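You operate a simulated robot arm through the tools that you are given. There is no shell and no other tool. Be economical: measure what you need, move in short steps, check, and stop when the job is done.

The job below is to be done with a simulated robot arm. You get a single attempt, and the scene is never put back.

TASK
Swap the block in the lane gauge for the 40 mm one, close the fence on it and lock it.
Fine: stand the old block in the gap in the row of blocks.

The check looks at the end state, three seconds after you hand in, the way a careful person would. Anything else that was tipped, shoved, dropped, spilled or broken makes it a failure.

THE ROBOT
A 7-joint arm with a two-finger parallel gripper, fixed in place. Base frame: the origin is at the foot of the arm, x ahead of it, y to its left, z up; the work surface is at about z = 0. Readings come in m, rad, newtons and seconds.
With the tool pointing down near the work surface it reaches from about 0.24 to 0.62 m from the base axis. Its first joint turns from -1.152 to 1.152 rad. Payload 2.6 kg.
The tool frame sits at the grasp point between the pads (the TCP): z along the fingers, y along the line on which they close. The tips reach 0.03 m beyond it. Largest opening 0.094 m; finger width 0.028, thickness 0.01; the body of the gripper, 0.05 by 0.096 m, starts 0.055 m behind the TCP.
Orientation is told as [roll, pitch, yaw] about the base's x, y, z axes, in that order, counted from this pose: with the fingers straight down and closing along the base's y, the tool's x points along the base's -x, its y along +y and its z along -z.

THE INTERFACE
- The arm moves only by the tool jog_arm. Its argument "moves" is a list of rows, each a list of 6 numbers: the shift along the tool's x, y, z in m, then the turn, a rotation vector about the tool's x, y, z in rad. In form: [[tx, ty, tz, rx, ry, rz], ...]. A call has 1 to 8 rows; each row is the pose to reach, as a shift and turn from the pose commanded when the call began, along the tool's axes at that moment. "hand" is the opening, from 0 (shut) to 1 (fully open), set as the call begins (left out, the last holds). Rows are played at 5 a second. More than 0.05 m and 0.15 rad between two rows, or a gripper value outside its range, and nothing of the call is played. Where a pose cannot be reached the arm comes as near as it can. A force on the tool above 70 N (or 10 N above the force at the start of the call, whichever is more), or a blocked arm, ends the call early, and 0.2 s more pass. Each finger travels about 0.072 m/s and halts on what it meets, pressing with about 29 N; the grip force reading is that of the motor and also rises with nothing between the fingers. The clock runs only during rows and for 0.2 s after the last one: add rows that repeat a pose to give the fingers time. It gives the time, the measured TCP pose, the force on the tool (base axes), the opening and the grip force at its end, in the units of the frame above (readings bear some noise).
- Cameras (640 x 400 px; columns grow to the right, rows downward): "scene" is fixed at [0.0381, 0.4285, 0.5576]; the picture's right is [-0.67, -0.74, 0.00], its down [-0.48, 0.43, -0.76] and it looks along [0.56, -0.51, -0.65] (base axes); focal length 375 px, centre (320, 200). "wrist" rides on the gripper at [0.076, 0.014, -0.102] in the tool frame; the picture's right is [-0.18, 0.98, 0.00], its down [-0.75, -0.14, -0.64] and it looks along [-0.63, -0.12, 0.77] (tool axes); focal length 243 px, centre (320, 200). There is no depth. A picture from a camera that has moved, and an enlarged one, comes with that camera's place and axes in the base frame and with its lens. The place of the scene camera against the robot may be out by one fixed shift of up to 0.018 m in any direction.
- snapshot(camera): a new picture of that camera. It takes no simulated time.
- enlarge(camera, box): a new picture of the part [left, top, right, bottom] of that camera's present view, enlarged. It takes no simulated time.
- finish_job(): hands the job in; it is judged then, once.

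Work in short steps. Places have to be worked out from the pictures, the camera data and where the tool is seen: move nearer, look again, correct. Check each grasp and each placing, and mend what went wrong. You have 120 turns and 76 pictures in all, those below and enlarged ones among them. Open the gripper and draw the arm clear of the work before you hand the job in, unless the task says otherwise; then end with one line.

The tools are called after ">>>" as a command line: name --pt "numbers of a row" for each row, then --argument value for the rest, lists and objects as JSON in quotes. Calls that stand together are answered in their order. jog_arm: Moves the arm, as the interface text tells. Its arguments: {"type":"object","properties":{"moves":{"type":"array","items":{"type":"array","items":{"type":"number"}}},"hand":{"type":"number"}},"required":["moves"]} The other tools are called the same way: snapshot (camera) takes a picture; enlarge (camera, box) takes an enlarged picture of a part of a camera's view; finish_job () hands the job in.

At the start:

```text
clock: 0.0
eef_pos: [0.3208, 0.1224, 0.2656]
tcp_rot: [0.001, 0.001, -0.002]
contact_force: [1.0, 1.1, 0.5]
grip_width: 0.0938
grip_force: 0.0
```

scene: 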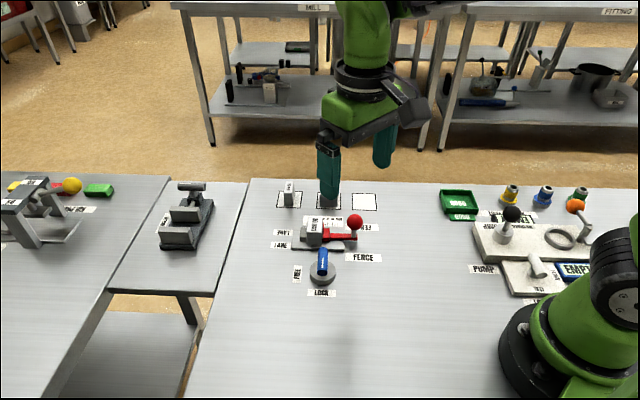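
wrist: 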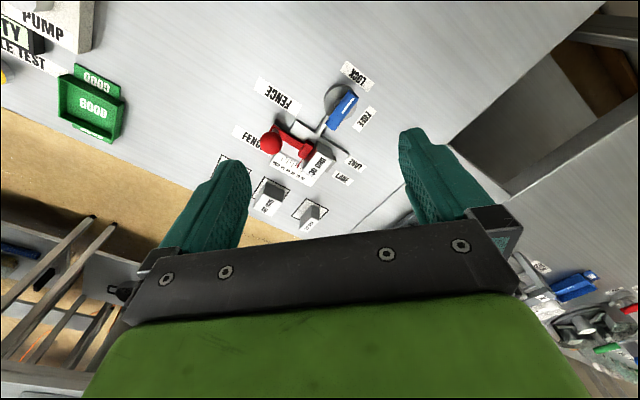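

I'll look closer at the gauge area in both views first.

>>> enlarge --camera "scene" --box '[250, 170, 410, 310]'

>>> enlarge --camera "wrist" --box '[210, 50, 400, 240]'

```text
2.86 times, centred on (330, 240) of scene
camera zoom: at [0.0381, 0.4285, 0.5576], right [-0.67, -0.74, 0.0], down [-0.48, 0.43, -0.76], along [0.56, -0.51, -0.65], focal length 1072 px, centre (291, 86)
```

zoom: 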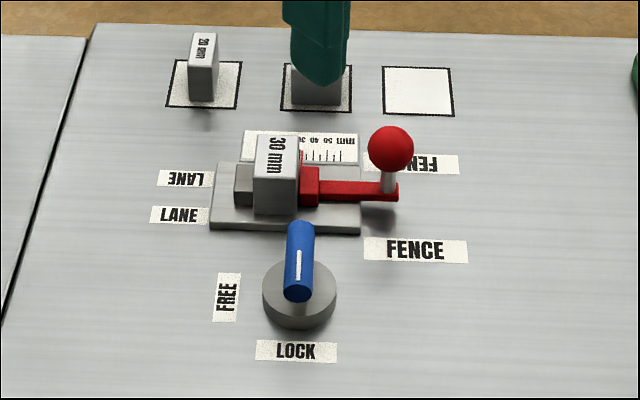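

```text
2.11 times, centred on (305, 145) of wrist
camera zoom: at [0.2443, 0.1372, 0.3656], right [0.18, 0.98, 0.0], down [0.75, -0.14, 0.64], along [0.63, -0.12, -0.77], focal length 511 px, centre (352, 316)
```

zoom: 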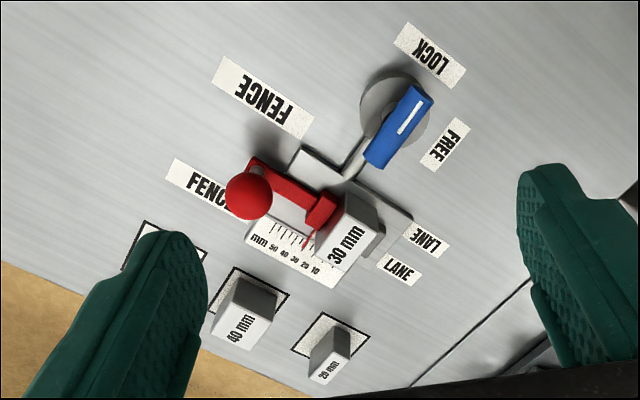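

The row runs along about (-0.67,-0.74), with the lane parallel to it. I turn the tool about 0.84 rad so the fingers close across the lane, and shift a bit for a better view.

>>> jog_arm --pt "-0.005 -0.01 0 0 0 -0.14" --pt "-0.01 -0.02 0 0 0 -0.28" --pt "-0.02 -0.03 0 0 0 -0.42" --pt "-0.025 -0.045 0 0 0 -0.56" --pt "-0.03 -0.06 0 0 0 -0.7" --pt "-0.04 -0.07 0 0 0 -0.84" --pt "-0.04 -0.07 0 0 0 -0.84" --hand 1

>>> snapshot --camera "wrist"

>>> enlarge --camera "scene" --box '[250, 170, 410, 310]'

```text
clock: 1.6
eef_pos: [0.3606, 0.0513, 0.2637]
tcp_rot: [-0.001, 0.001, 0.842]
contact_force: [0.6, 0.6, 0.8]
grip_width: 0.0942
grip_force: 0.1
```

```text
71 pictures are left
camera wrist: at [0.2991, 0.0058, 0.3651], right [-0.61, 0.79, 0.0], down [0.61, 0.47, 0.64], along [0.51, 0.39, -0.77], focal length 243 px, centre (320, 200)
```

wrist: 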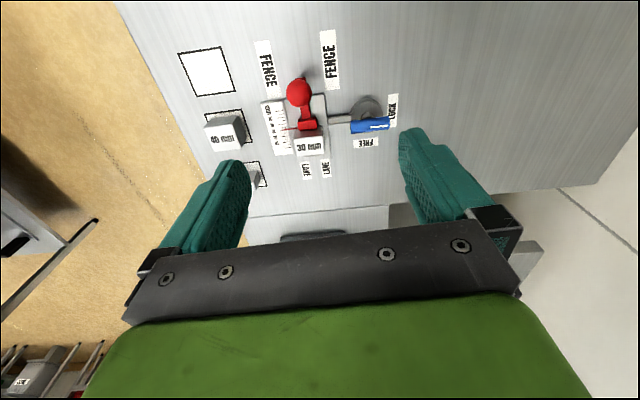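

```text
2.86 times, centred on (330, 240) of scene
camera zoom: at [0.0381, 0.4285, 0.5576], right [-0.67, -0.74, 0.0], down [-0.48, 0.43, -0.76], along [0.56, -0.51, -0.65], focal length 1072 px, centre (291, 86)
```

zoom: 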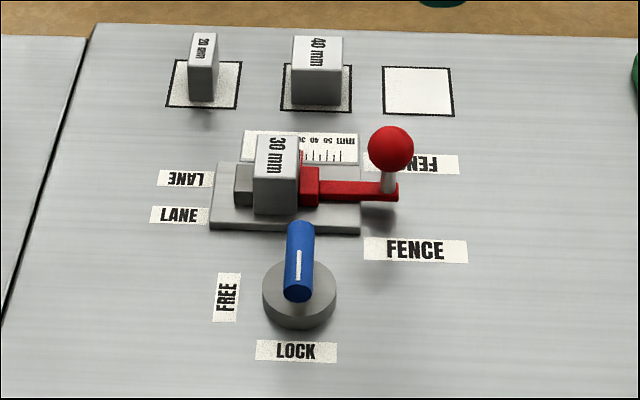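

>>> enlarge --camera "wrist" --box '[160, 20, 420, 200]'

>>> enlarge --camera "scene" --box '[290, 210, 370, 300]'

```text
2.22 times, centred on (290, 110) of wrist
camera zoom: at [0.2991, 0.0058, 0.3651], right [-0.61, 0.79, 0.0], down [0.61, 0.47, 0.64], along [0.51, 0.39, -0.77], focal length 539 px, centre (387, 400)
```

zoom: 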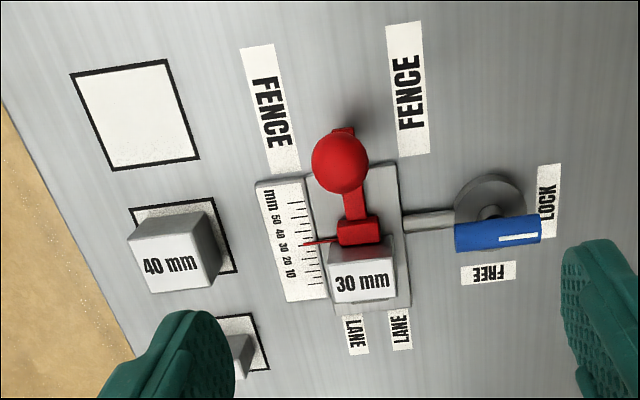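

```text
4.44 times, centred on (330, 255) of scene
camera zoom: at [0.0381, 0.4285, 0.5576], right [-0.67, -0.74, 0.0], down [-0.48, 0.43, -0.76], along [0.56, -0.51, -0.65], focal length 1668 px, centre (276, -44)
```

zoom: 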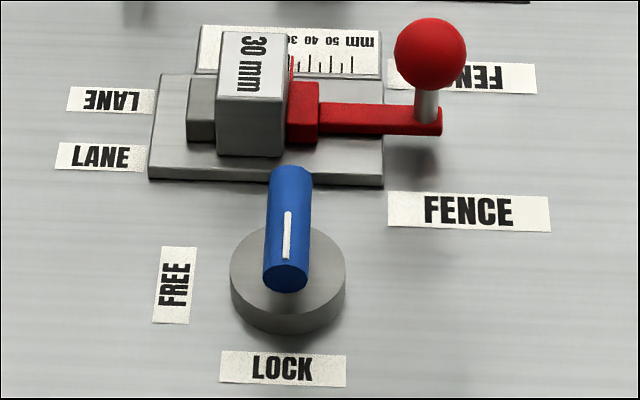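

The T-handle (white mark towards LOCK) seems to sit about z≈0.03 over its disc, and turns 90° to FREE. I turn the tool further so the fingers straddle the handle, and get a view from the other side.

>>> jog_arm --pt "-0.01 0 0 0 0 -0.14" --pt "-0.02 0 0 0 0 -0.28" --pt "-0.03 0 0 0 0 -0.42" --pt "-0.04 0 0 0 0 -0.56" --pt "-0.05 0 0 0 0 -0.7" --pt "-0.06 0 0 0 0 -0.84" --pt "-0.0735 0 0 0 0 -0.98" --pt "-0.0735 0 0 0 0 -0.98"

>>> jog_arm --pt "0 0 0 0 0 -0.14" --pt "0 0 0 0 0 -0.28" --pt "0 0 0 0 0 -0.42" --pt "0 0 0 0 0 -0.56" --pt "0 0 0 0 0 -0.59" --pt "0 0 0 0 0 -0.59"

>>> snapshot --camera "wrist"

```text
clock: 3.4
eef_pos: [0.4107, 0.1078, 0.2636]
tcp_rot: [0.001, -0.002, 1.823]
contact_force: [0.2, -0.7, 0.3]
grip_width: 0.0936
grip_force: 0.1
```

```text
clock: 4.8
eef_pos: [0.4097, 0.1065, 0.2639]
tcp_rot: [0.0, 0.001, 2.411]
contact_force: [-0.2, -0.7, -0.3]
grip_width: 0.0941
grip_force: 0.0
```

```text
67 pictures are left
camera wrist: at [0.4569, 0.0461, 0.3658], right [-0.79, -0.61, 0.0], down [-0.47, 0.61, 0.64], along [-0.39, 0.51, -0.77], focal length 243 px, centre (320, 200)
```

wrist: 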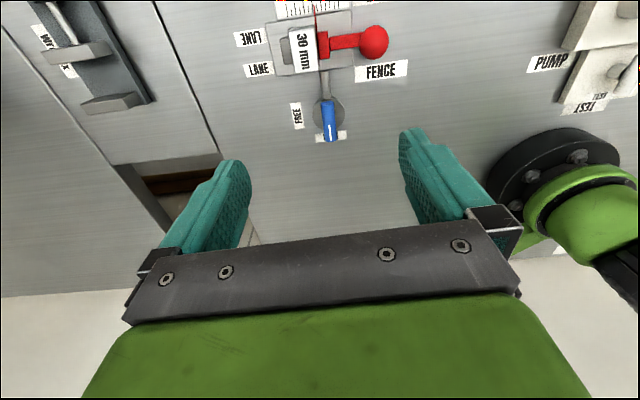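

>>> enlarge --camera "wrist" --box '[240, 0, 420, 160]'

```text
2.50 times, centred on (330, 80) of wrist
camera zoom: at [0.4569, 0.0461, 0.3658], right [-0.79, -0.61, 0.0], down [-0.47, 0.61, 0.64], along [-0.39, 0.51, -0.77], focal length 606 px, centre (295, 500)
```

zoom: 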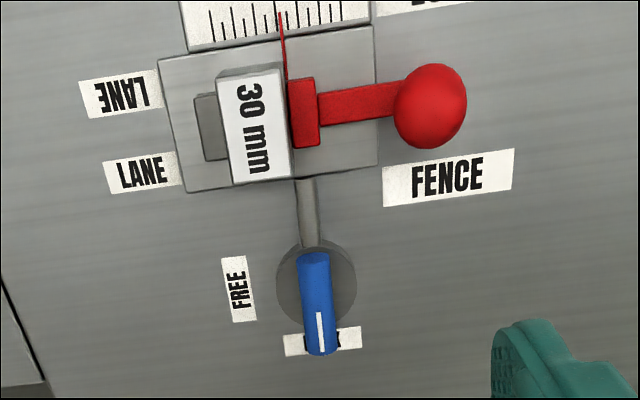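

Handle centre triangulates to about (0.3665, 0.145, 0.032). I go above it at z≈0.12 and look again.

>>> jog_arm --pt "-0.02 0 0.03 0 0 0" --pt "-0.04 0 0.06 0 0 0" --pt "-0.058 0 0.09 0 0 0" --pt "-0.058 0 0.12 0 0 0" --pt "-0.058 0 0.14 0 0 0" --pt "-0.058 0 0.14 0 0 0"

>>> snapshot --camera "wrist"

>>> enlarge --camera "scene" --box '[250, 190, 410, 310]'

```text
clock: 6.2
eef_pos: [0.3657, 0.1466, 0.1241]
tcp_rot: [0.0, -0.001, 2.412]
contact_force: [0.6, -0.7, -0.2]
grip_width: 0.0941
grip_force: 0.2
```

```text
65 pictures are left
camera wrist: at [0.413, 0.0846, 0.2258], right [-0.79, -0.61, 0.0], down [-0.47, 0.61, 0.64], along [-0.39, 0.51, -0.77], focal length 243 px, centre (320, 200)
```

wrist: 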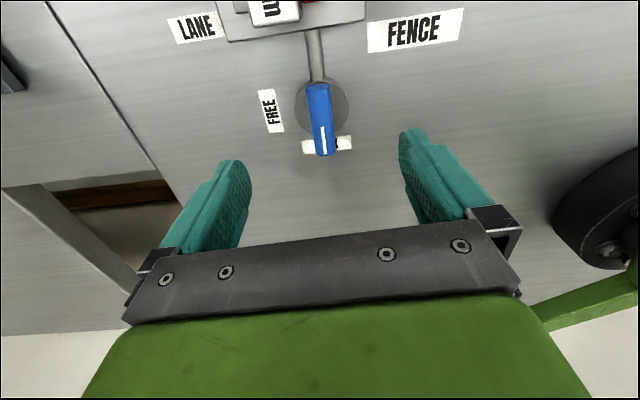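

```text
3.33 times, centred on (330, 250) of scene
camera zoom: at [0.0381, 0.4285, 0.5576], right [-0.67, -0.74, 0.0], down [-0.48, 0.43, -0.76], along [0.56, -0.51, -0.65], focal length 1251 px, centre (287, 33)
```

zoom: 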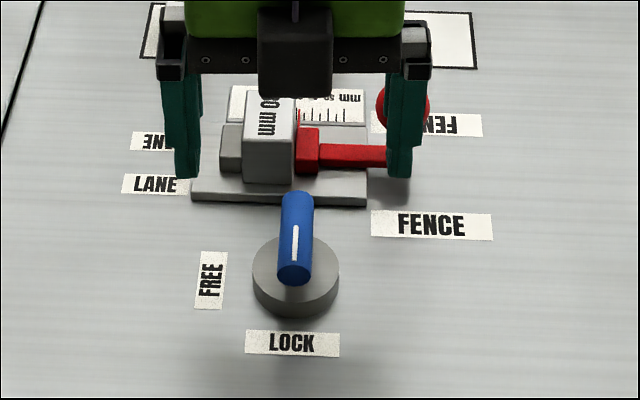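

The handle is centred under the tool, at z≈0.033. I descend to TCP z≈0.05 (tips just above the disc) and close.

>>> jog_arm --pt "0 0 0.025 0 0 0" --pt "0 0 0.05 0 0 0" --pt "0 0 0.074 0 0 0" --pt "0 0 0.074 0 0 0"

>>> jog_arm --pt "0 0 0 0 0 0" --pt "0 0 0 0 0 0" --pt "0 0 0 0 0 0" --pt "0 0 0 0 0 0" --pt "0 0 0 0 0 0" --hand 0

>>> snapshot --camera "scene"

>>> snapshot --camera "wrist"

```text
clock: 7.2
eef_pos: [0.367, 0.147, 0.0508]
tcp_rot: [0.0, -0.003, 2.41]
contact_force: [-0.7, -0.3, 0.4]
grip_width: 0.094
grip_force: 0.0
```

```text
clock: 8.4
eef_pos: [0.3642, 0.1443, 0.0497]
tcp_rot: [0.006, -0.002, 2.404]
contact_force: [-16.6, -15.9, 6.8]
grip_width: 0.0187
grip_force: 45.4
```

```text
63 pictures are left
```

scene: 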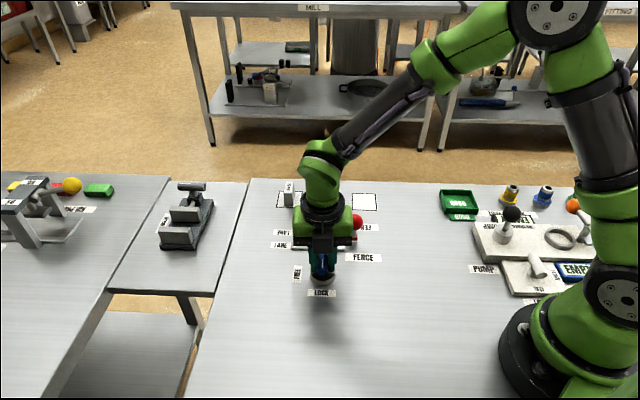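

```text
62 pictures are left
camera wrist: at [0.4123, 0.0834, 0.151], right [-0.8, -0.6, 0.01], down [-0.46, 0.61, 0.64], along [-0.39, 0.51, -0.77], focal length 243 px, centre (320, 200)
```

wrist: 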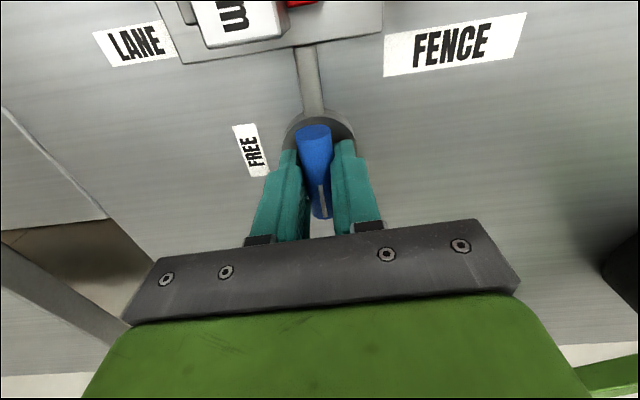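

The handle is held (0.019 m), about 4 mm off along the closing line; I take up that offset, then turn clockwise in small steps.

>>> jog_arm --pt "0 0.002 0 0 0 0" --pt "0 0.004 0 0 0 0" --pt "0 0.004 0 0 0 0.1" --pt "0 0.004 0 0 0 0.2" --pt "0 0.004 0 0 0 0.2"

>>> snapshot --camera "wrist"

```text
clock: 9.6
eef_pos: [0.3648, 0.144, 0.0501]
tcp_rot: [-0.005, -0.001, 2.215]
contact_force: [20.5, 14.9, -35.8]
grip_width: 0.0178
grip_force: 45.0
```

```text
61 pictures are left
camera wrist: at [0.3986, 0.0753, 0.1514], right [-0.9, -0.44, -0.01], down [-0.34, 0.69, 0.64], along [-0.28, 0.58, -0.77], focal length 243 px, centre (320, 200)
```

wrist: 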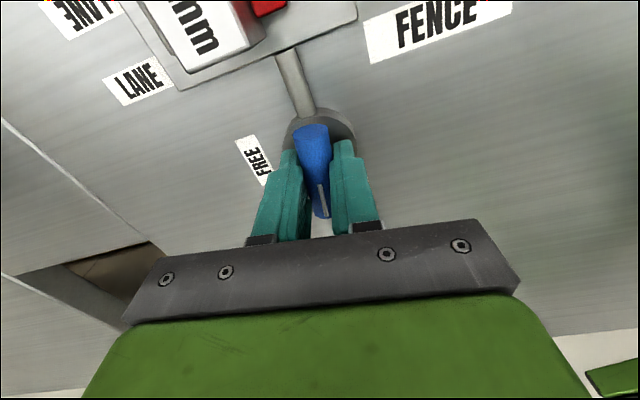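

It turns with the fingers. I ease the offset a little (back 2 mm, down 1 mm) and go on turning.

>>> jog_arm --pt "0 -0.002 0.001 0 0 0" --pt "0 -0.002 0.001 0 0 0.1" --pt "0 -0.002 0.001 0 0 0.2" --pt "0 -0.002 0.001 0 0 0.3" --pt "0 -0.002 0.001 0 0 0.4" --pt "0 -0.002 0.001 0 0 0.4"

>>> snapshot --camera "wrist"

```text
clock: 11.0
eef_pos: [0.365, 0.1448, 0.0503]
tcp_rot: [-0.001, 0.0, 1.807]
contact_force: [-9.5, 2.3, 20.2]
grip_width: 0.0176
grip_force: 44.3
```

```text
60 pictures are left
camera wrist: at [0.3692, 0.0678, 0.1515], right [-1.0, -0.05, 0.0], down [-0.04, 0.77, 0.64], along [-0.03, 0.64, -0.77], focal length 243 px, centre (320, 200)
```

wrist: 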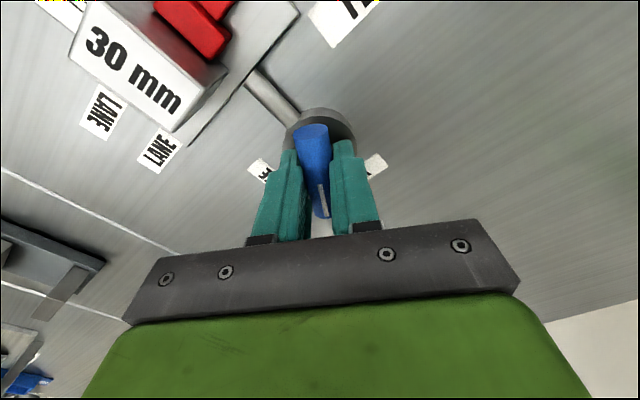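

Turning nicely with low forces; continue towards yaw ≈0.84.

>>> jog_arm --pt "0 0 0 0 0 0.12" --pt "0 0 0 0 0 0.24" --pt "0 0 0 0 0 0.36" --pt "0 0 0 0 0 0.48" --pt "0 0 0 0 0 0.6" --pt "0 0 0 0 0 0.72" --pt "0 0 0 0 0 0.84" --pt "0 0 0 0 0 0.84"

>>> snapshot --camera "wrist"

```text
clock: 12.8
eef_pos: [0.3658, 0.1444, 0.0496]
tcp_rot: [-0.002, -0.003, 0.968]
contact_force: [0.9, 9.5, 24.6]
grip_width: 0.0177
grip_force: 44.8
```

```text
59 pictures are left
camera wrist: at [0.3108, 0.0903, 0.1512], right [-0.71, 0.71, 0.0], down [0.54, 0.54, 0.64], along [0.46, 0.45, -0.76], focal length 243 px, centre (320, 200)
```

wrist: 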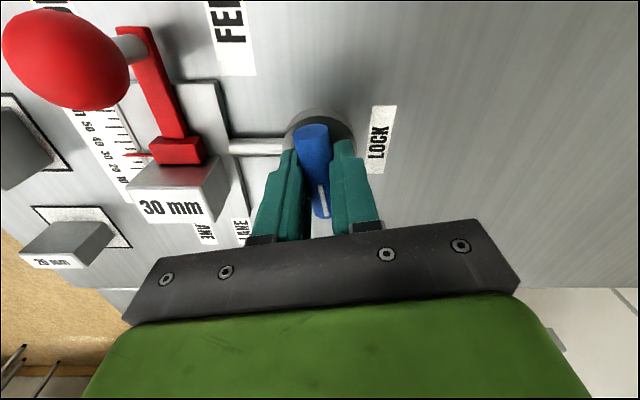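

Turned about 83°. A last bit, watching the force for the stop.

>>> jog_arm --pt "0 0 0 0 0 0.05" --pt "0 0 0 0 0 0.1" --pt "0 0 0 0 0 0.16" --pt "0 0 0 0 0 0.21" --pt "0 0 0 0 0 0.21"

>>> snapshot --camera "wrist"

```text
clock: 14.0
eef_pos: [0.367, 0.1449, 0.0483]
tcp_rot: [-0.003, -0.003, 0.763]
contact_force: [3.5, 6.7, 22.5]
grip_width: 0.0181
grip_force: 44.3
```

```text
58 pictures are left
camera wrist: at [0.3009, 0.1026, 0.1511], right [-0.55, 0.84, 0.0], down [0.64, 0.42, 0.64], along [0.54, 0.35, -0.77], focal length 243 px, centre (320, 200)
```

wrist: 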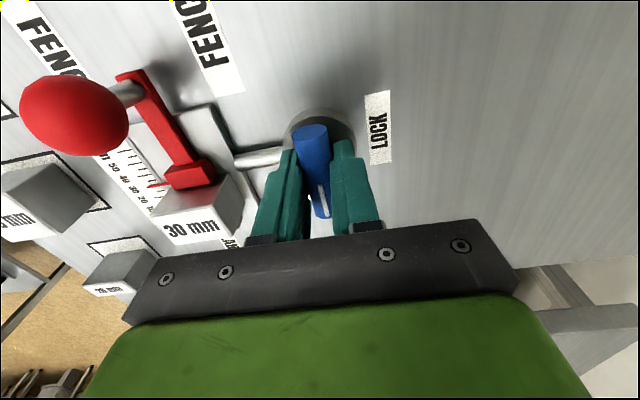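

Turned about 94°. Release, go up, and check.

>>> jog_arm --pt "0 0 0 0 0 0" --pt "0 0 0 0 0 0" --pt "0 0 0 0 0 0" --pt "0 0 -0.04 0 0 0" --pt "0 0 -0.08 0 0 0" --pt "0 0 -0.12 0 0 0" --pt "0 0 -0.15 0 0 0" --pt "0 0 -0.15 0 0 0" --hand 0.6

>>> enlarge --camera "scene" --box '[250, 180, 410, 310]'

>>> snapshot --camera "wrist"

```text
clock: 15.8
eef_pos: [0.3652, 0.1444, 0.1984]
tcp_rot: [0.001, -0.001, 0.76]
contact_force: [0.0, 0.3, -0.8]
grip_width: 0.0564
grip_force: 0.1
```

```text
3.08 times, centred on (330, 245) of scene
camera zoom: at [0.0381, 0.4285, 0.5576], right [-0.67, -0.74, 0.0], down [-0.48, 0.43, -0.76], along [0.56, -0.51, -0.65], focal length 1155 px, centre (289, 62)
```

zoom: 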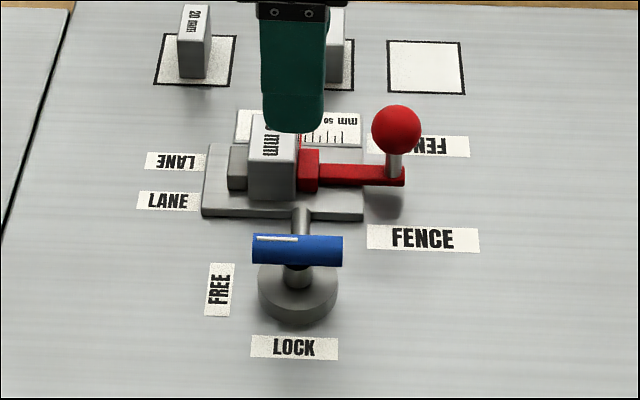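

```text
56 pictures are left
camera wrist: at [0.3007, 0.1027, 0.3007], right [-0.54, 0.84, 0.0], down [0.64, 0.42, 0.64], along [0.54, 0.35, -0.77], focal length 243 px, centre (320, 200)
```

wrist: 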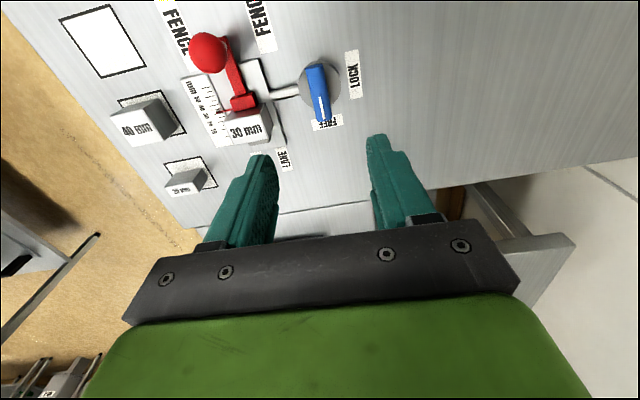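

Freed: the handle now points to FREE. The fence ball triangulates from three views to (0.3875, 0.040, 0.050); the 30 block top to about (0.442, 0.0955, 0.04). Next above the ball.

>>> jog_arm --pt "0.014 -0.023 0 0 0 -0.02" --pt "0.028 -0.046 0 0 0 -0.04" --pt "0.042 -0.068 0 0 0 -0.06" --pt "0.056 -0.0913 0 0 0 -0.08" --pt "0.056 -0.0913 0.03 0 0 -0.08" --pt "0.056 -0.0913 0.06 0 0 -0.08" --pt "0.056 -0.0913 0.078 0 0 -0.08" --pt "0.056 -0.0913 0.078 0 0 -0.08" --hand 0.7

>>> snapshot --camera "wrist"

>>> enlarge --camera "scene" --box '[250, 160, 410, 290]'

```text
clock: 17.6
eef_pos: [0.3875, 0.0381, 0.1202]
tcp_rot: [-0.001, -0.001, 0.84]
contact_force: [0.1, -0.3, 0.5]
grip_width: 0.0657
grip_force: 0.1
```

```text
55 pictures are left
camera wrist: at [0.3259, -0.0077, 0.222], right [-0.61, 0.79, 0.0], down [0.61, 0.47, 0.64], along [0.51, 0.39, -0.77], focal length 243 px, centre (320, 200)
```

wrist: 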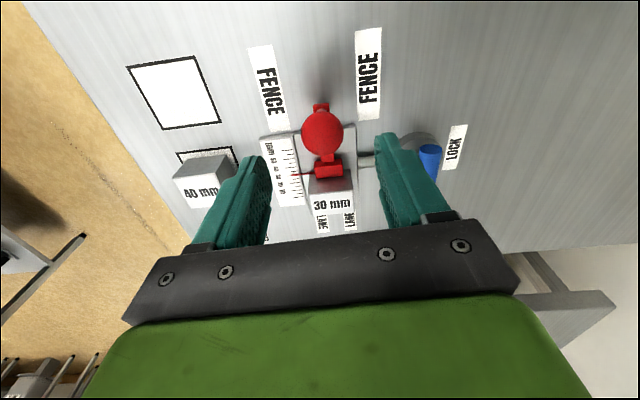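

```text
3.08 times, centred on (330, 225) of scene
camera zoom: at [0.0381, 0.4285, 0.5576], right [-0.67, -0.74, 0.0], down [-0.48, 0.43, -0.76], along [0.56, -0.51, -0.65], focal length 1155 px, centre (289, 123)
```

zoom: 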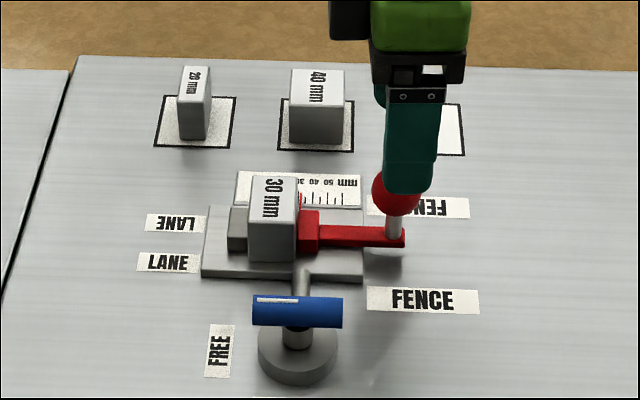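

Ball centred under the tool. Down to z≈0.058 and close on it.

>>> jog_arm --pt "0 0 0.03 0 0 0" --pt "0 0 0.062 0 0 0" --pt "0 0 0.062 0 0 0"

>>> jog_arm --pt "0 0 0 0 0 0" --pt "0 0 0 0 0 0" --pt "0 0 0 0 0 0" --pt "0 0 0 0 0 0" --hand 0

>>> snapshot --camera "wrist"

```text
clock: 18.4
eef_pos: [0.3872, 0.0392, 0.0577]
tcp_rot: [-0.001, 0.001, 0.838]
contact_force: [0.0, 0.2, -0.3]
grip_width: 0.0659
grip_force: 0.0
```

```text
clock: 19.4
eef_pos: [0.3856, 0.0398, 0.0594]
tcp_rot: [0.004, 0.001, 0.843]
contact_force: [-11.8, 10.9, 2.3]
grip_width: 0.0317
grip_force: 45.2
```

```text
53 pictures are left
camera wrist: at [0.3249, -0.0073, 0.1605], right [-0.61, 0.79, 0.0], down [0.61, 0.47, 0.64], along [0.51, 0.39, -0.77], focal length 243 px, centre (320, 200)
```

wrist: 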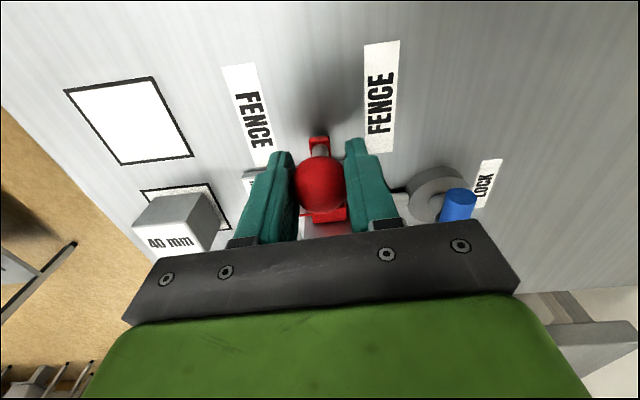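

Ball held (0.032 m). I take up 2 mm of side offset and pull the fence along r by about 25 mm.

>>> jog_arm --pt "0 0.0025 0 0 0 0" --pt "0.006 0.0025 0 0 0 0" --pt "0.012 0.0025 0 0 0 0" --pt "0.018 0.0025 0 0 0 0" --pt "0.024 0.0025 0 0 0 0" --pt "0.024 0.0025 0 0 0 0"

>>> enlarge --camera "scene" --box '[250, 160, 410, 290]'

```text
clock: 20.8
eef_pos: [0.3691, 0.0221, 0.0574]
tcp_rot: [-0.001, -0.001, 0.841]
contact_force: [-2.0, 3.0, -10.5]
grip_width: 0.0316
grip_force: 44.8
```

```text
3.08 times, centred on (330, 225) of scene
camera zoom: at [0.0382, 0.4285, 0.5576], right [-0.67, -0.74, 0.0], down [-0.48, 0.43, -0.76], along [0.56, -0.51, -0.65], focal length 1155 px, centre (289, 123)
```

zoom: 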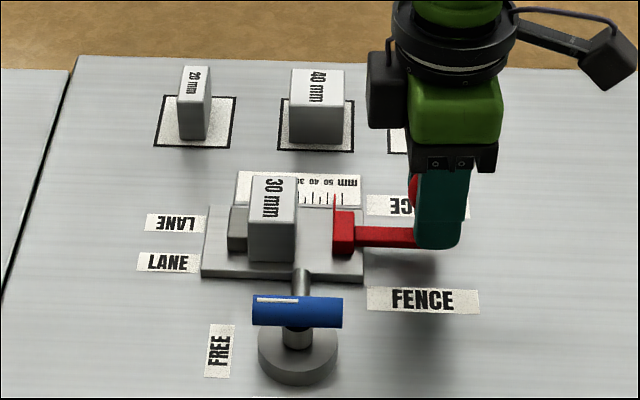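

The fence slid open ~24 mm, block still standing. Release and rise, then view from over the block.

>>> jog_arm --pt "0 0 0 0 0 0" --pt "0 0 0 0 0 0" --pt "0 0 0 0 0 0" --pt "0 0 -0.03 0 0 0" --pt "0 0 -0.07 0 0 0" --pt "0 0 -0.11 0 0 0" --pt "0 0 -0.11 0 0 0" --hand 0.75

>>> jog_arm --pt "-0.035 0 0 0 0 0" --pt "-0.07 0 0 0 0 0" --pt "-0.102 0 0 0 0 0" --pt "-0.102 0 0 0 0 0"

>>> snapshot --camera "wrist"

```text
clock: 22.4
eef_pos: [0.3698, 0.0235, 0.1697]
tcp_rot: [0.001, 0.001, 0.839]
contact_force: [0.0, -0.8, -0.4]
grip_width: 0.0708
grip_force: 0.1
```

```text
clock: 23.4
eef_pos: [0.4387, 0.1002, 0.169]
tcp_rot: [0.0, 0.0, 0.84]
contact_force: [0.1, -0.2, -0.4]
grip_width: 0.0705
grip_force: 0.1
```

```text
51 pictures are left
camera wrist: at [0.3762, 0.0532, 0.2711], right [-0.61, 0.79, 0.0], down [0.61, 0.47, 0.64], along [0.51, 0.39, -0.77], focal length 243 px, centre (320, 200)
```

wrist: 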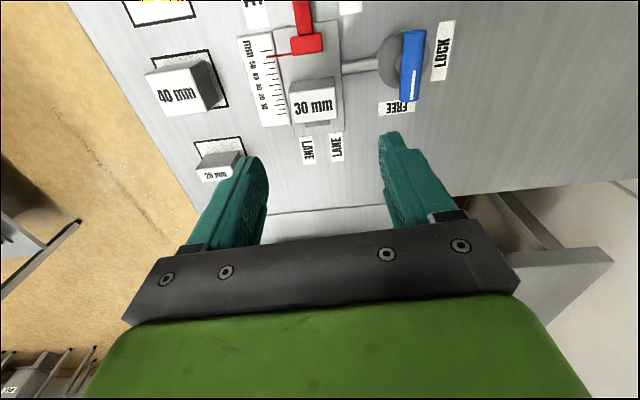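

>>> enlarge --camera "wrist" --box '[230, 30, 430, 160]'

```text
3.08 times, centred on (330, 95) of wrist
camera zoom: at [0.3762, 0.0532, 0.2711], right [-0.61, 0.79, 0.0], down [0.61, 0.47, 0.64], along [0.51, 0.39, -0.77], focal length 746 px, centre (289, 523)
```

zoom: 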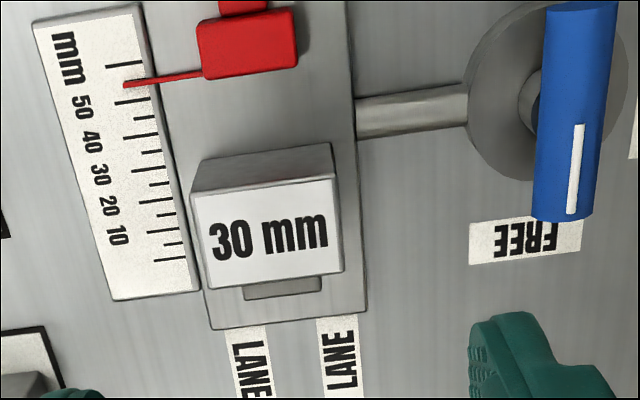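

Block 30 top is at about (0.442, 0.0957), ~43 mm across. I correct 6 mm sideways and descend with the fingers on either side.

>>> jog_arm --pt "0.001 -0.006 0.0 0 0 0" --pt "0.001 -0.006 0.04 0 0 0" --pt "0.001 -0.006 0.08 0 0 0" --pt "0.001 -0.006 0.1 0 0 0" --pt "0.001 -0.006 0.1 0 0 0" --hand 0.85

>>> snapshot --camera "wrist"

>>> enlarge --camera "scene" --box '[250, 160, 410, 290]'

```text
clock: 24.6
eef_pos: [0.4418, 0.0955, 0.0676]
tcp_rot: [0.0, 0.0, 0.838]
contact_force: [-0.2, 0.1, -0.1]
grip_width: 0.0797
grip_force: 0.1
```

```text
49 pictures are left
camera wrist: at [0.3802, 0.0482, 0.1698], right [-0.61, 0.79, 0.0], down [0.61, 0.47, 0.64], along [0.51, 0.39, -0.77], focal length 243 px, centre (320, 200)
```

wrist: 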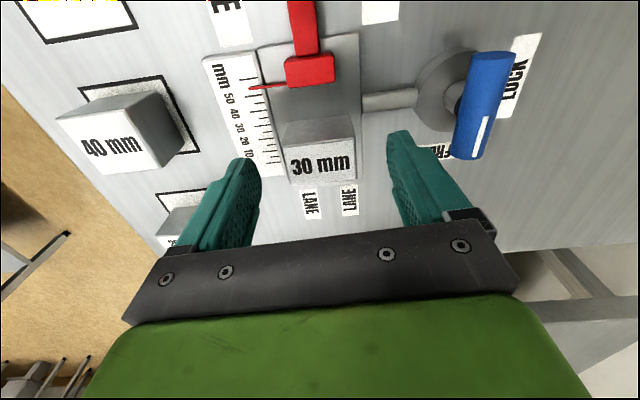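

```text
3.08 times, centred on (330, 225) of scene
camera zoom: at [0.0381, 0.4285, 0.5576], right [-0.67, -0.74, 0.0], down [-0.48, 0.43, -0.76], along [0.56, -0.51, -0.65], focal length 1155 px, centre (289, 123)
```

zoom: 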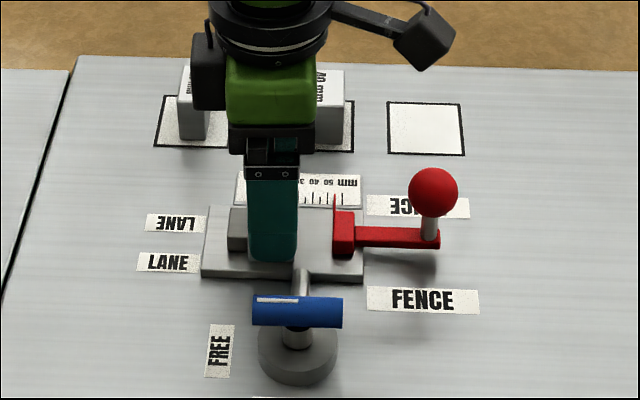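

Well centred. Down 18 mm and close on the block.

>>> jog_arm --pt "0 0 0.009 0 0 0" --pt "0 0 0.018 0 0 0" --pt "0 0 0.018 0 0 0"

>>> jog_arm --pt "0 0 0 0 0 0" --pt "0 0 0 0 0 0" --pt "0 0 0 0 0 0" --pt "0 0 0 0 0 0" --hand 0.3

>>> snapshot --camera "wrist"

```text
clock: 25.4
eef_pos: [0.4418, 0.0936, 0.0511]
tcp_rot: [0.0, 0.0, 0.838]
contact_force: [0.4, 0.5, -0.3]
grip_width: 0.0799
grip_force: 0.0
```

```text
clock: 26.4
eef_pos: [0.4409, 0.0938, 0.0496]
tcp_rot: [0.002, -0.001, 0.839]
contact_force: [-1.3, 0.1, -0.4]
grip_width: 0.0434
grip_force: 29.0
```

```text
47 pictures are left
camera wrist: at [0.3802, 0.0474, 0.1523], right [-0.61, 0.79, 0.0], down [0.61, 0.47, 0.64], along [0.51, 0.39, -0.77], focal length 243 px, centre (320, 200)
```

wrist: 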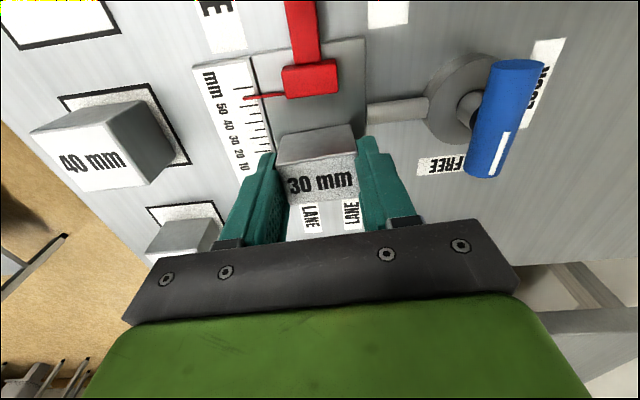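

Block held at 43 mm. Lift it.

>>> jog_arm --pt "0 0 -0.02 0 0 0" --pt "0 0 -0.05 0 0 0" --pt "0 0 -0.09 0 0 0" --pt "0 0 -0.12 0 0 0" --pt "0 0 -0.12 0 0 0" --hand 0.2

>>> snapshot --camera "wrist"

>>> snapshot --camera "scene"

```text
clock: 27.6
eef_pos: [0.4419, 0.0945, 0.1715]
tcp_rot: [-0.001, 0.0, 0.838]
contact_force: [0.2, -0.3, -2.2]
grip_width: 0.0433
grip_force: 28.2
```

```text
46 pictures are left
camera wrist: at [0.3809, 0.047, 0.2729], right [-0.61, 0.79, 0.0], down [0.61, 0.47, 0.64], along [0.51, 0.39, -0.77], focal length 243 px, centre (320, 200)
```

wrist: 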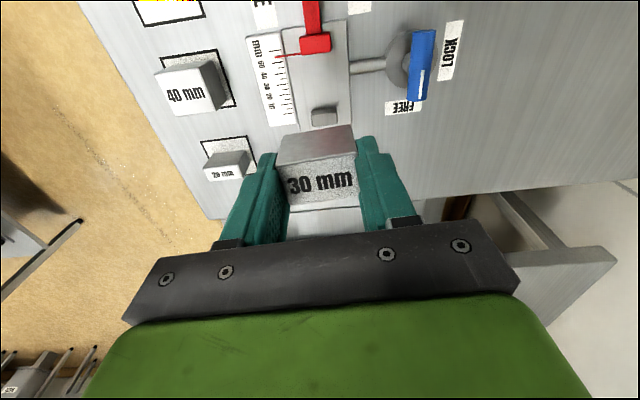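

```text
45 pictures are left
```

scene: 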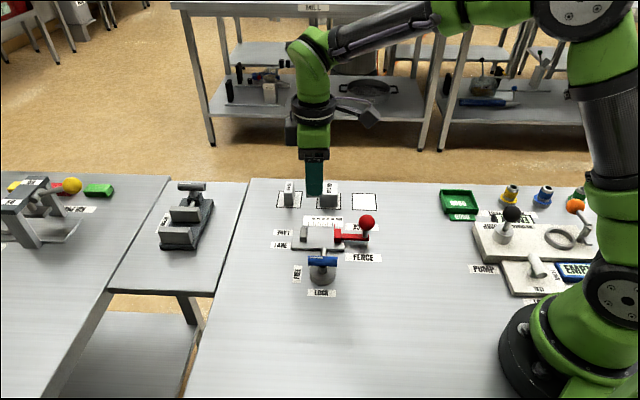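

Lifted cleanly. Carry it over the gap, keeping height.

>>> jog_arm --pt "0.025 -0.026 0 0 0 0" --pt "0.05 -0.052 0 0 0 0" --pt "0.08 -0.084 0 0 0 0" --pt "0.1 -0.105 0 0 0 0" --pt "0.1126 -0.118 0 0 0 0" --pt "0.1126 -0.118 0 0 0 0"

>>> enlarge --camera "wrist" --box '[200, 20, 440, 230]'

```text
clock: 29.0
eef_pos: [0.4544, -0.0685, 0.1706]
tcp_rot: [0.0, 0.0, 0.84]
contact_force: [-0.2, -0.1, -0.6]
grip_width: 0.0434
grip_force: 29.0
```

```text
1.90 times, centred on (320, 125) of wrist
camera zoom: at [0.3934, -0.116, 0.2719], right [-0.61, 0.79, 0.0], down [0.61, 0.47, 0.64], along [0.51, 0.39, -0.77], focal length 462 px, centre (320, 343)
```

zoom: 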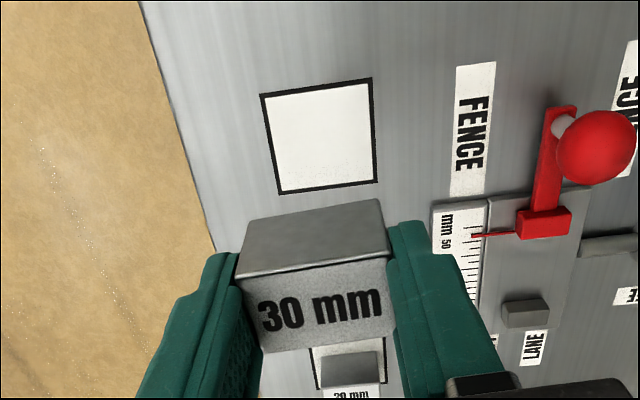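

The mark centre is within ~1.5 mm of the tool axis. Descend to z≈0.055 first.

>>> jog_arm --pt "-0.001 0.001 0.03 0 0 0" --pt "-0.001 0.001 0.06 0 0 0" --pt "-0.001 0.001 0.09 0 0 0" --pt "-0.001 0.001 0.115 0 0 0" --pt "-0.001 0.001 0.115 0 0 0"

>>> snapshot --camera "wrist"

>>> enlarge --camera "scene" --box '[270, 140, 430, 260]'

```text
clock: 30.2
eef_pos: [0.4545, -0.0661, 0.0557]
tcp_rot: [-0.002, -0.001, 0.841]
contact_force: [-0.6, -0.5, -1.6]
grip_width: 0.0433
grip_force: 29.2
```

```text
43 pictures are left
camera wrist: at [0.3931, -0.1135, 0.1572], right [-0.61, 0.79, 0.0], down [0.61, 0.47, 0.64], along [0.51, 0.39, -0.77], focal length 243 px, centre (320, 200)
```

wrist: 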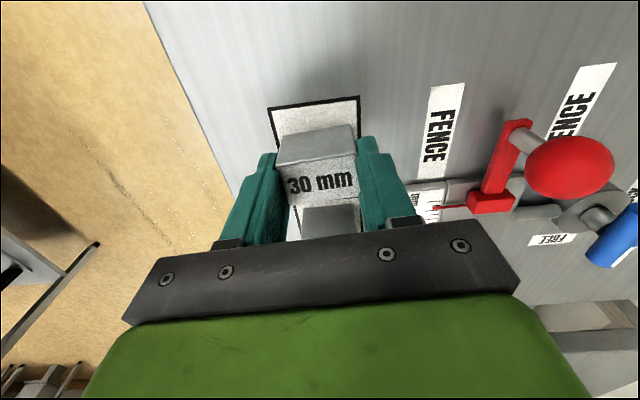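

```text
3.33 times, centred on (350, 200) of scene
camera zoom: at [0.0381, 0.4285, 0.5576], right [-0.67, -0.74, 0.0], down [-0.48, 0.43, -0.76], along [0.56, -0.51, -0.65], focal length 1251 px, centre (220, 200)
```

zoom: 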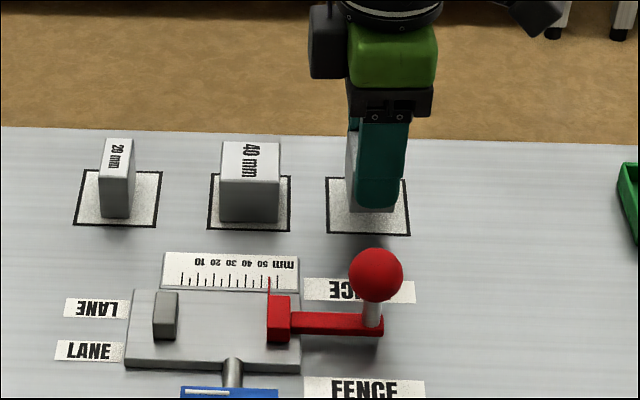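

Centred over the mark. Lower gently, feeling for the table.

>>> jog_arm --pt "0 0 0.006 0 0 0" --pt "0 0 0.012 0 0 0" --pt "0 0 0.012 0 0 0"

>>> jog_arm --pt "0 0 0.0015 0 0 0" --pt "0 0 0.003 0 0 0" --pt "0 0 0.003 0 0 0"

```text
clock: 31.0
eef_pos: [0.4553, -0.0667, 0.0435]
tcp_rot: [0.001, -0.001, 0.839]
contact_force: [0.2, 0.2, -0.2]
grip_width: 0.0432
grip_force: 29.5
```

```text
clock: 31.8
eef_pos: [0.4538, -0.0672, 0.0435]
tcp_rot: [-0.001, -0.002, 0.84]
contact_force: [-8.5, 1.8, 22.9]
grip_width: 0.0432
grip_force: 29.3
```

Contact at z≈0.043 (23 N up). Ease off 2 mm, open, and go straight up.

>>> jog_arm --pt "0 0 -0.002 0 0 0" --pt "0 0 -0.002 0 0 0"

>>> jog_arm --pt "0 0 0 0 0 0" --pt "0 0 0 0 0 0" --pt "0 0 0 0 0 0" --pt "0 0 -0.03 0 0 0" --pt "0 0 -0.07 0 0 0" --pt "0 0 -0.11 0 0 0" --pt "0 0 -0.13 0 0 0" --pt "0 0 -0.13 0 0 0" --hand 0.75

>>> snapshot --camera "wrist"

>>> enlarge --camera "scene" --box '[270, 140, 430, 260]'

```text
clock: 32.4
eef_pos: [0.4546, -0.0669, 0.0426]
tcp_rot: [0.0, -0.001, 0.841]
contact_force: [2.3, 0.7, 3.3]
grip_width: 0.0429
grip_force: 28.5
```

```text
clock: 34.2
eef_pos: [0.4549, -0.0675, 0.1744]
tcp_rot: [0.002, 0.001, 0.841]
contact_force: [0.1, 0.3, 0.6]
grip_width: 0.0705
grip_force: 0.0
```

```text
41 pictures are left
camera wrist: at [0.3932, -0.1133, 0.2761], right [-0.61, 0.79, 0.0], down [0.61, 0.47, 0.64], along [0.51, 0.39, -0.77], focal length 243 px, centre (320, 200)
```

wrist: 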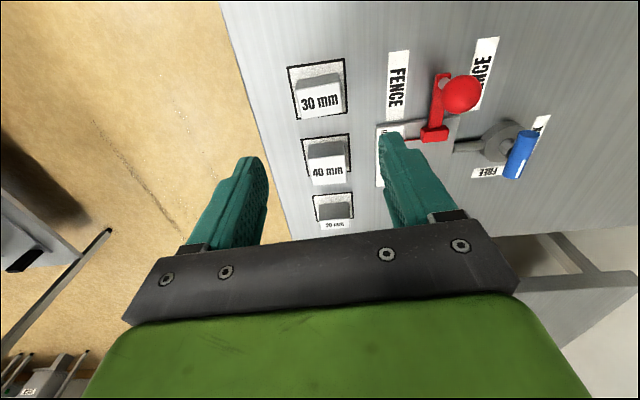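

```text
3.33 times, centred on (350, 200) of scene
camera zoom: at [0.0381, 0.4285, 0.5576], right [-0.67, -0.74, 0.0], down [-0.48, 0.43, -0.76], along [0.56, -0.51, -0.65], focal length 1251 px, centre (220, 200)
```

zoom: 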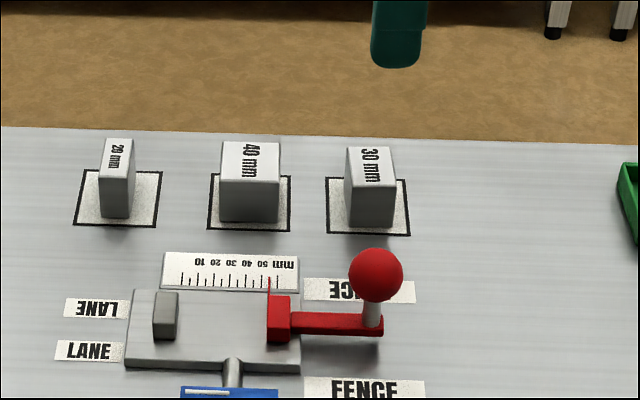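

30 mm stands well in the gap. Now over the 40 mm block (about 0.08 m along the row).

>>> jog_arm --pt "-0.03 0 0 0 0 0" --pt "-0.06 0 0 0 0 0" --pt "-0.08 0 0 0 0 0" --pt "-0.08 0 0 0 0 0"

>>> enlarge --camera "wrist" --box '[200, 20, 440, 230]'

```text
clock: 35.2
eef_pos: [0.5079, -0.0074, 0.1739]
tcp_rot: [0.0, -0.001, 0.84]
contact_force: [0.4, -0.3, -0.1]
grip_width: 0.0706
grip_force: 0.0
```

```text
1.90 times, centred on (320, 125) of wrist
camera zoom: at [0.4469, -0.0538, 0.2749], right [-0.61, 0.79, 0.0], down [0.61, 0.47, 0.64], along [0.51, 0.39, -0.77], focal length 462 px, centre (320, 343)
```

zoom: 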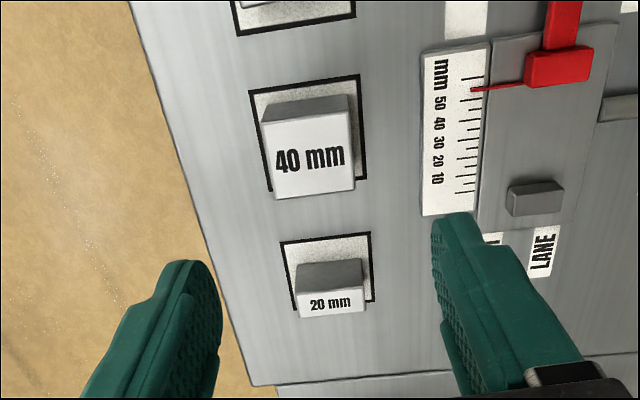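

40 block top centre is ~4.5 mm to the tool's −y side; along the row it is right. Correct, descend to z≈0.075 and check.

>>> jog_arm --pt "0 -0.0045 0 0 0 0" --pt "0 -0.0045 0.04 0 0 0" --pt "0 -0.0045 0.08 0 0 0" --pt "0 -0.0045 0.1 0 0 0" --pt "0 -0.0045 0.1 0 0 0" --hand 0.8

>>> snapshot --camera "wrist"

```text
clock: 36.4
eef_pos: [0.5102, -0.0111, 0.0725]
tcp_rot: [0.0, 0.001, 0.839]
contact_force: [-0.4, -0.1, 0.2]
grip_width: 0.075
grip_force: 0.2
```

```text
38 pictures are left
camera wrist: at [0.4493, -0.0574, 0.1743], right [-0.61, 0.79, 0.0], down [0.61, 0.47, 0.64], along [0.51, 0.39, -0.77], focal length 243 px, centre (320, 200)
```

wrist: 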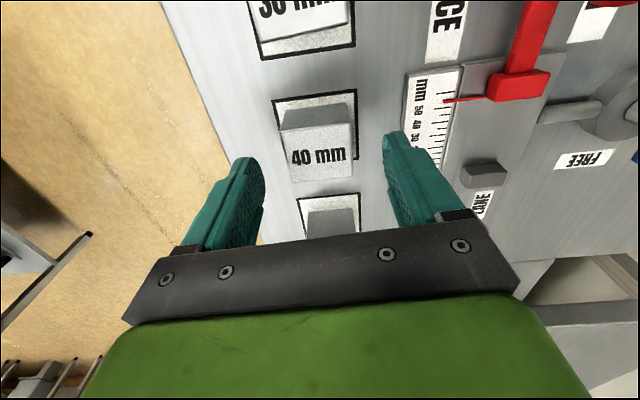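

Centred. Down 28 mm and grip.

>>> jog_arm --pt "0 0 0.014 0 0 0" --pt "0 0 0.028 0 0 0" --pt "0 0 0.028 0 0 0"

>>> jog_arm --pt "0 0 0 0 0 0" --pt "0 0 0 0 0 0" --pt "0 0 0 0 0 0" --pt "0 0 0 0 0 0" --hand 0.2

>>> jog_arm --pt "0 0 -0.03 0 0 0" --pt "0 0 -0.07 0 0 0" --pt "0 0 -0.11 0 0 0" --pt "0 0 -0.13 0 0 0" --pt "0 0 -0.13 0 0 0"

>>> snapshot --camera "wrist"

```text
clock: 37.2
eef_pos: [0.5106, -0.0114, 0.0444]
tcp_rot: [0.0, -0.001, 0.839]
contact_force: [-0.2, -0.5, -1.2]
grip_width: 0.0753
grip_force: 0.1
```

```text
clock: 38.2
eef_pos: [0.5119, -0.0119, 0.0447]
tcp_rot: [-0.002, 0.001, 0.839]
contact_force: [1.5, 0.6, 0.4]
grip_width: 0.0436
grip_force: 28.7
```

```text
clock: 39.4
eef_pos: [0.5094, -0.0104, 0.1751]
tcp_rot: [0.001, 0.0, 0.841]
contact_force: [0.1, 0.1, -1.7]
grip_width: 0.0435
grip_force: 29.3
```

```text
37 pictures are left
camera wrist: at [0.4492, -0.0569, 0.2769], right [-0.61, 0.79, 0.0], down [0.61, 0.47, 0.64], along [0.51, 0.39, -0.77], focal length 243 px, centre (320, 200)
```

wrist: 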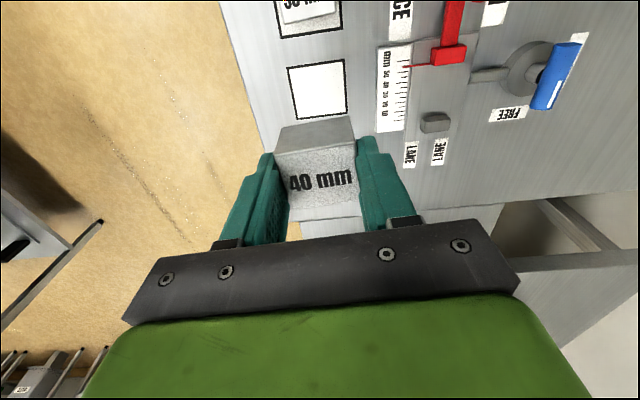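

40 mm held at 43.5 mm. Carry it over the lane with some clearance from the fixed jaw: target about (0.4353, 0.0878).

>>> jog_arm --pt "-0.006 0.03 0 0 0 0" --pt "-0.012 0.06 0 0 0 0" --pt "-0.018 0.09 0 0 0 0" --pt "-0.0238 0.1216 0 0 0 0" --pt "-0.0238 0.1216 0 0 0 0" --pt "-0.0238 0.1216 0.03 0 0 0" --pt "-0.0238 0.1216 0.06 0 0 0" --pt "-0.0238 0.1216 0.06 0 0 0"

>>> enlarge --camera "wrist" --box '[200, 20, 440, 230]'

>>> enlarge --camera "scene" --box '[260, 170, 400, 280]'

```text
clock: 41.2
eef_pos: [0.4362, 0.089, 0.114]
tcp_rot: [0.0, -0.001, 0.84]
contact_force: [-0.4, -0.2, -2.3]
grip_width: 0.0435
grip_force: 29.0
```

```text
1.90 times, centred on (320, 125) of wrist
camera zoom: at [0.3746, 0.0423, 0.2162], right [-0.61, 0.79, 0.0], down [0.61, 0.47, 0.64], along [0.51, 0.39, -0.77], focal length 462 px, centre (320, 343)
```

zoom: 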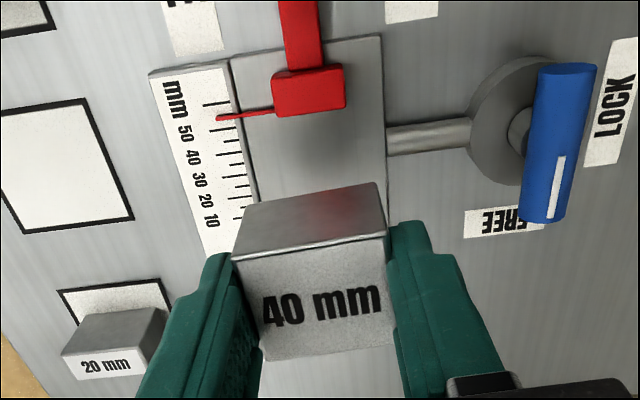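

```text
3.64 times, centred on (330, 225) of scene
camera zoom: at [0.0381, 0.4285, 0.5576], right [-0.67, -0.74, 0.0], down [-0.48, 0.43, -0.76], along [0.56, -0.51, -0.65], focal length 1365 px, centre (284, 109)
```

zoom: 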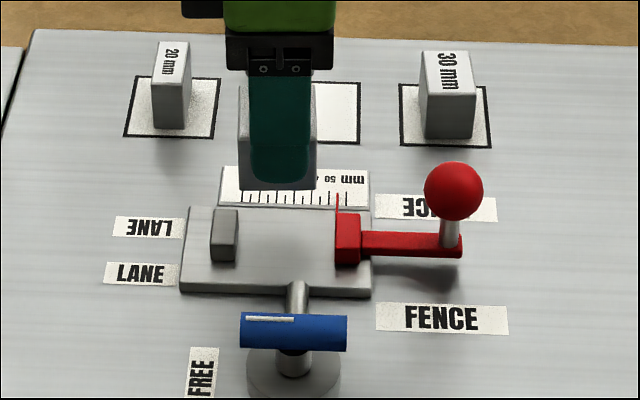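

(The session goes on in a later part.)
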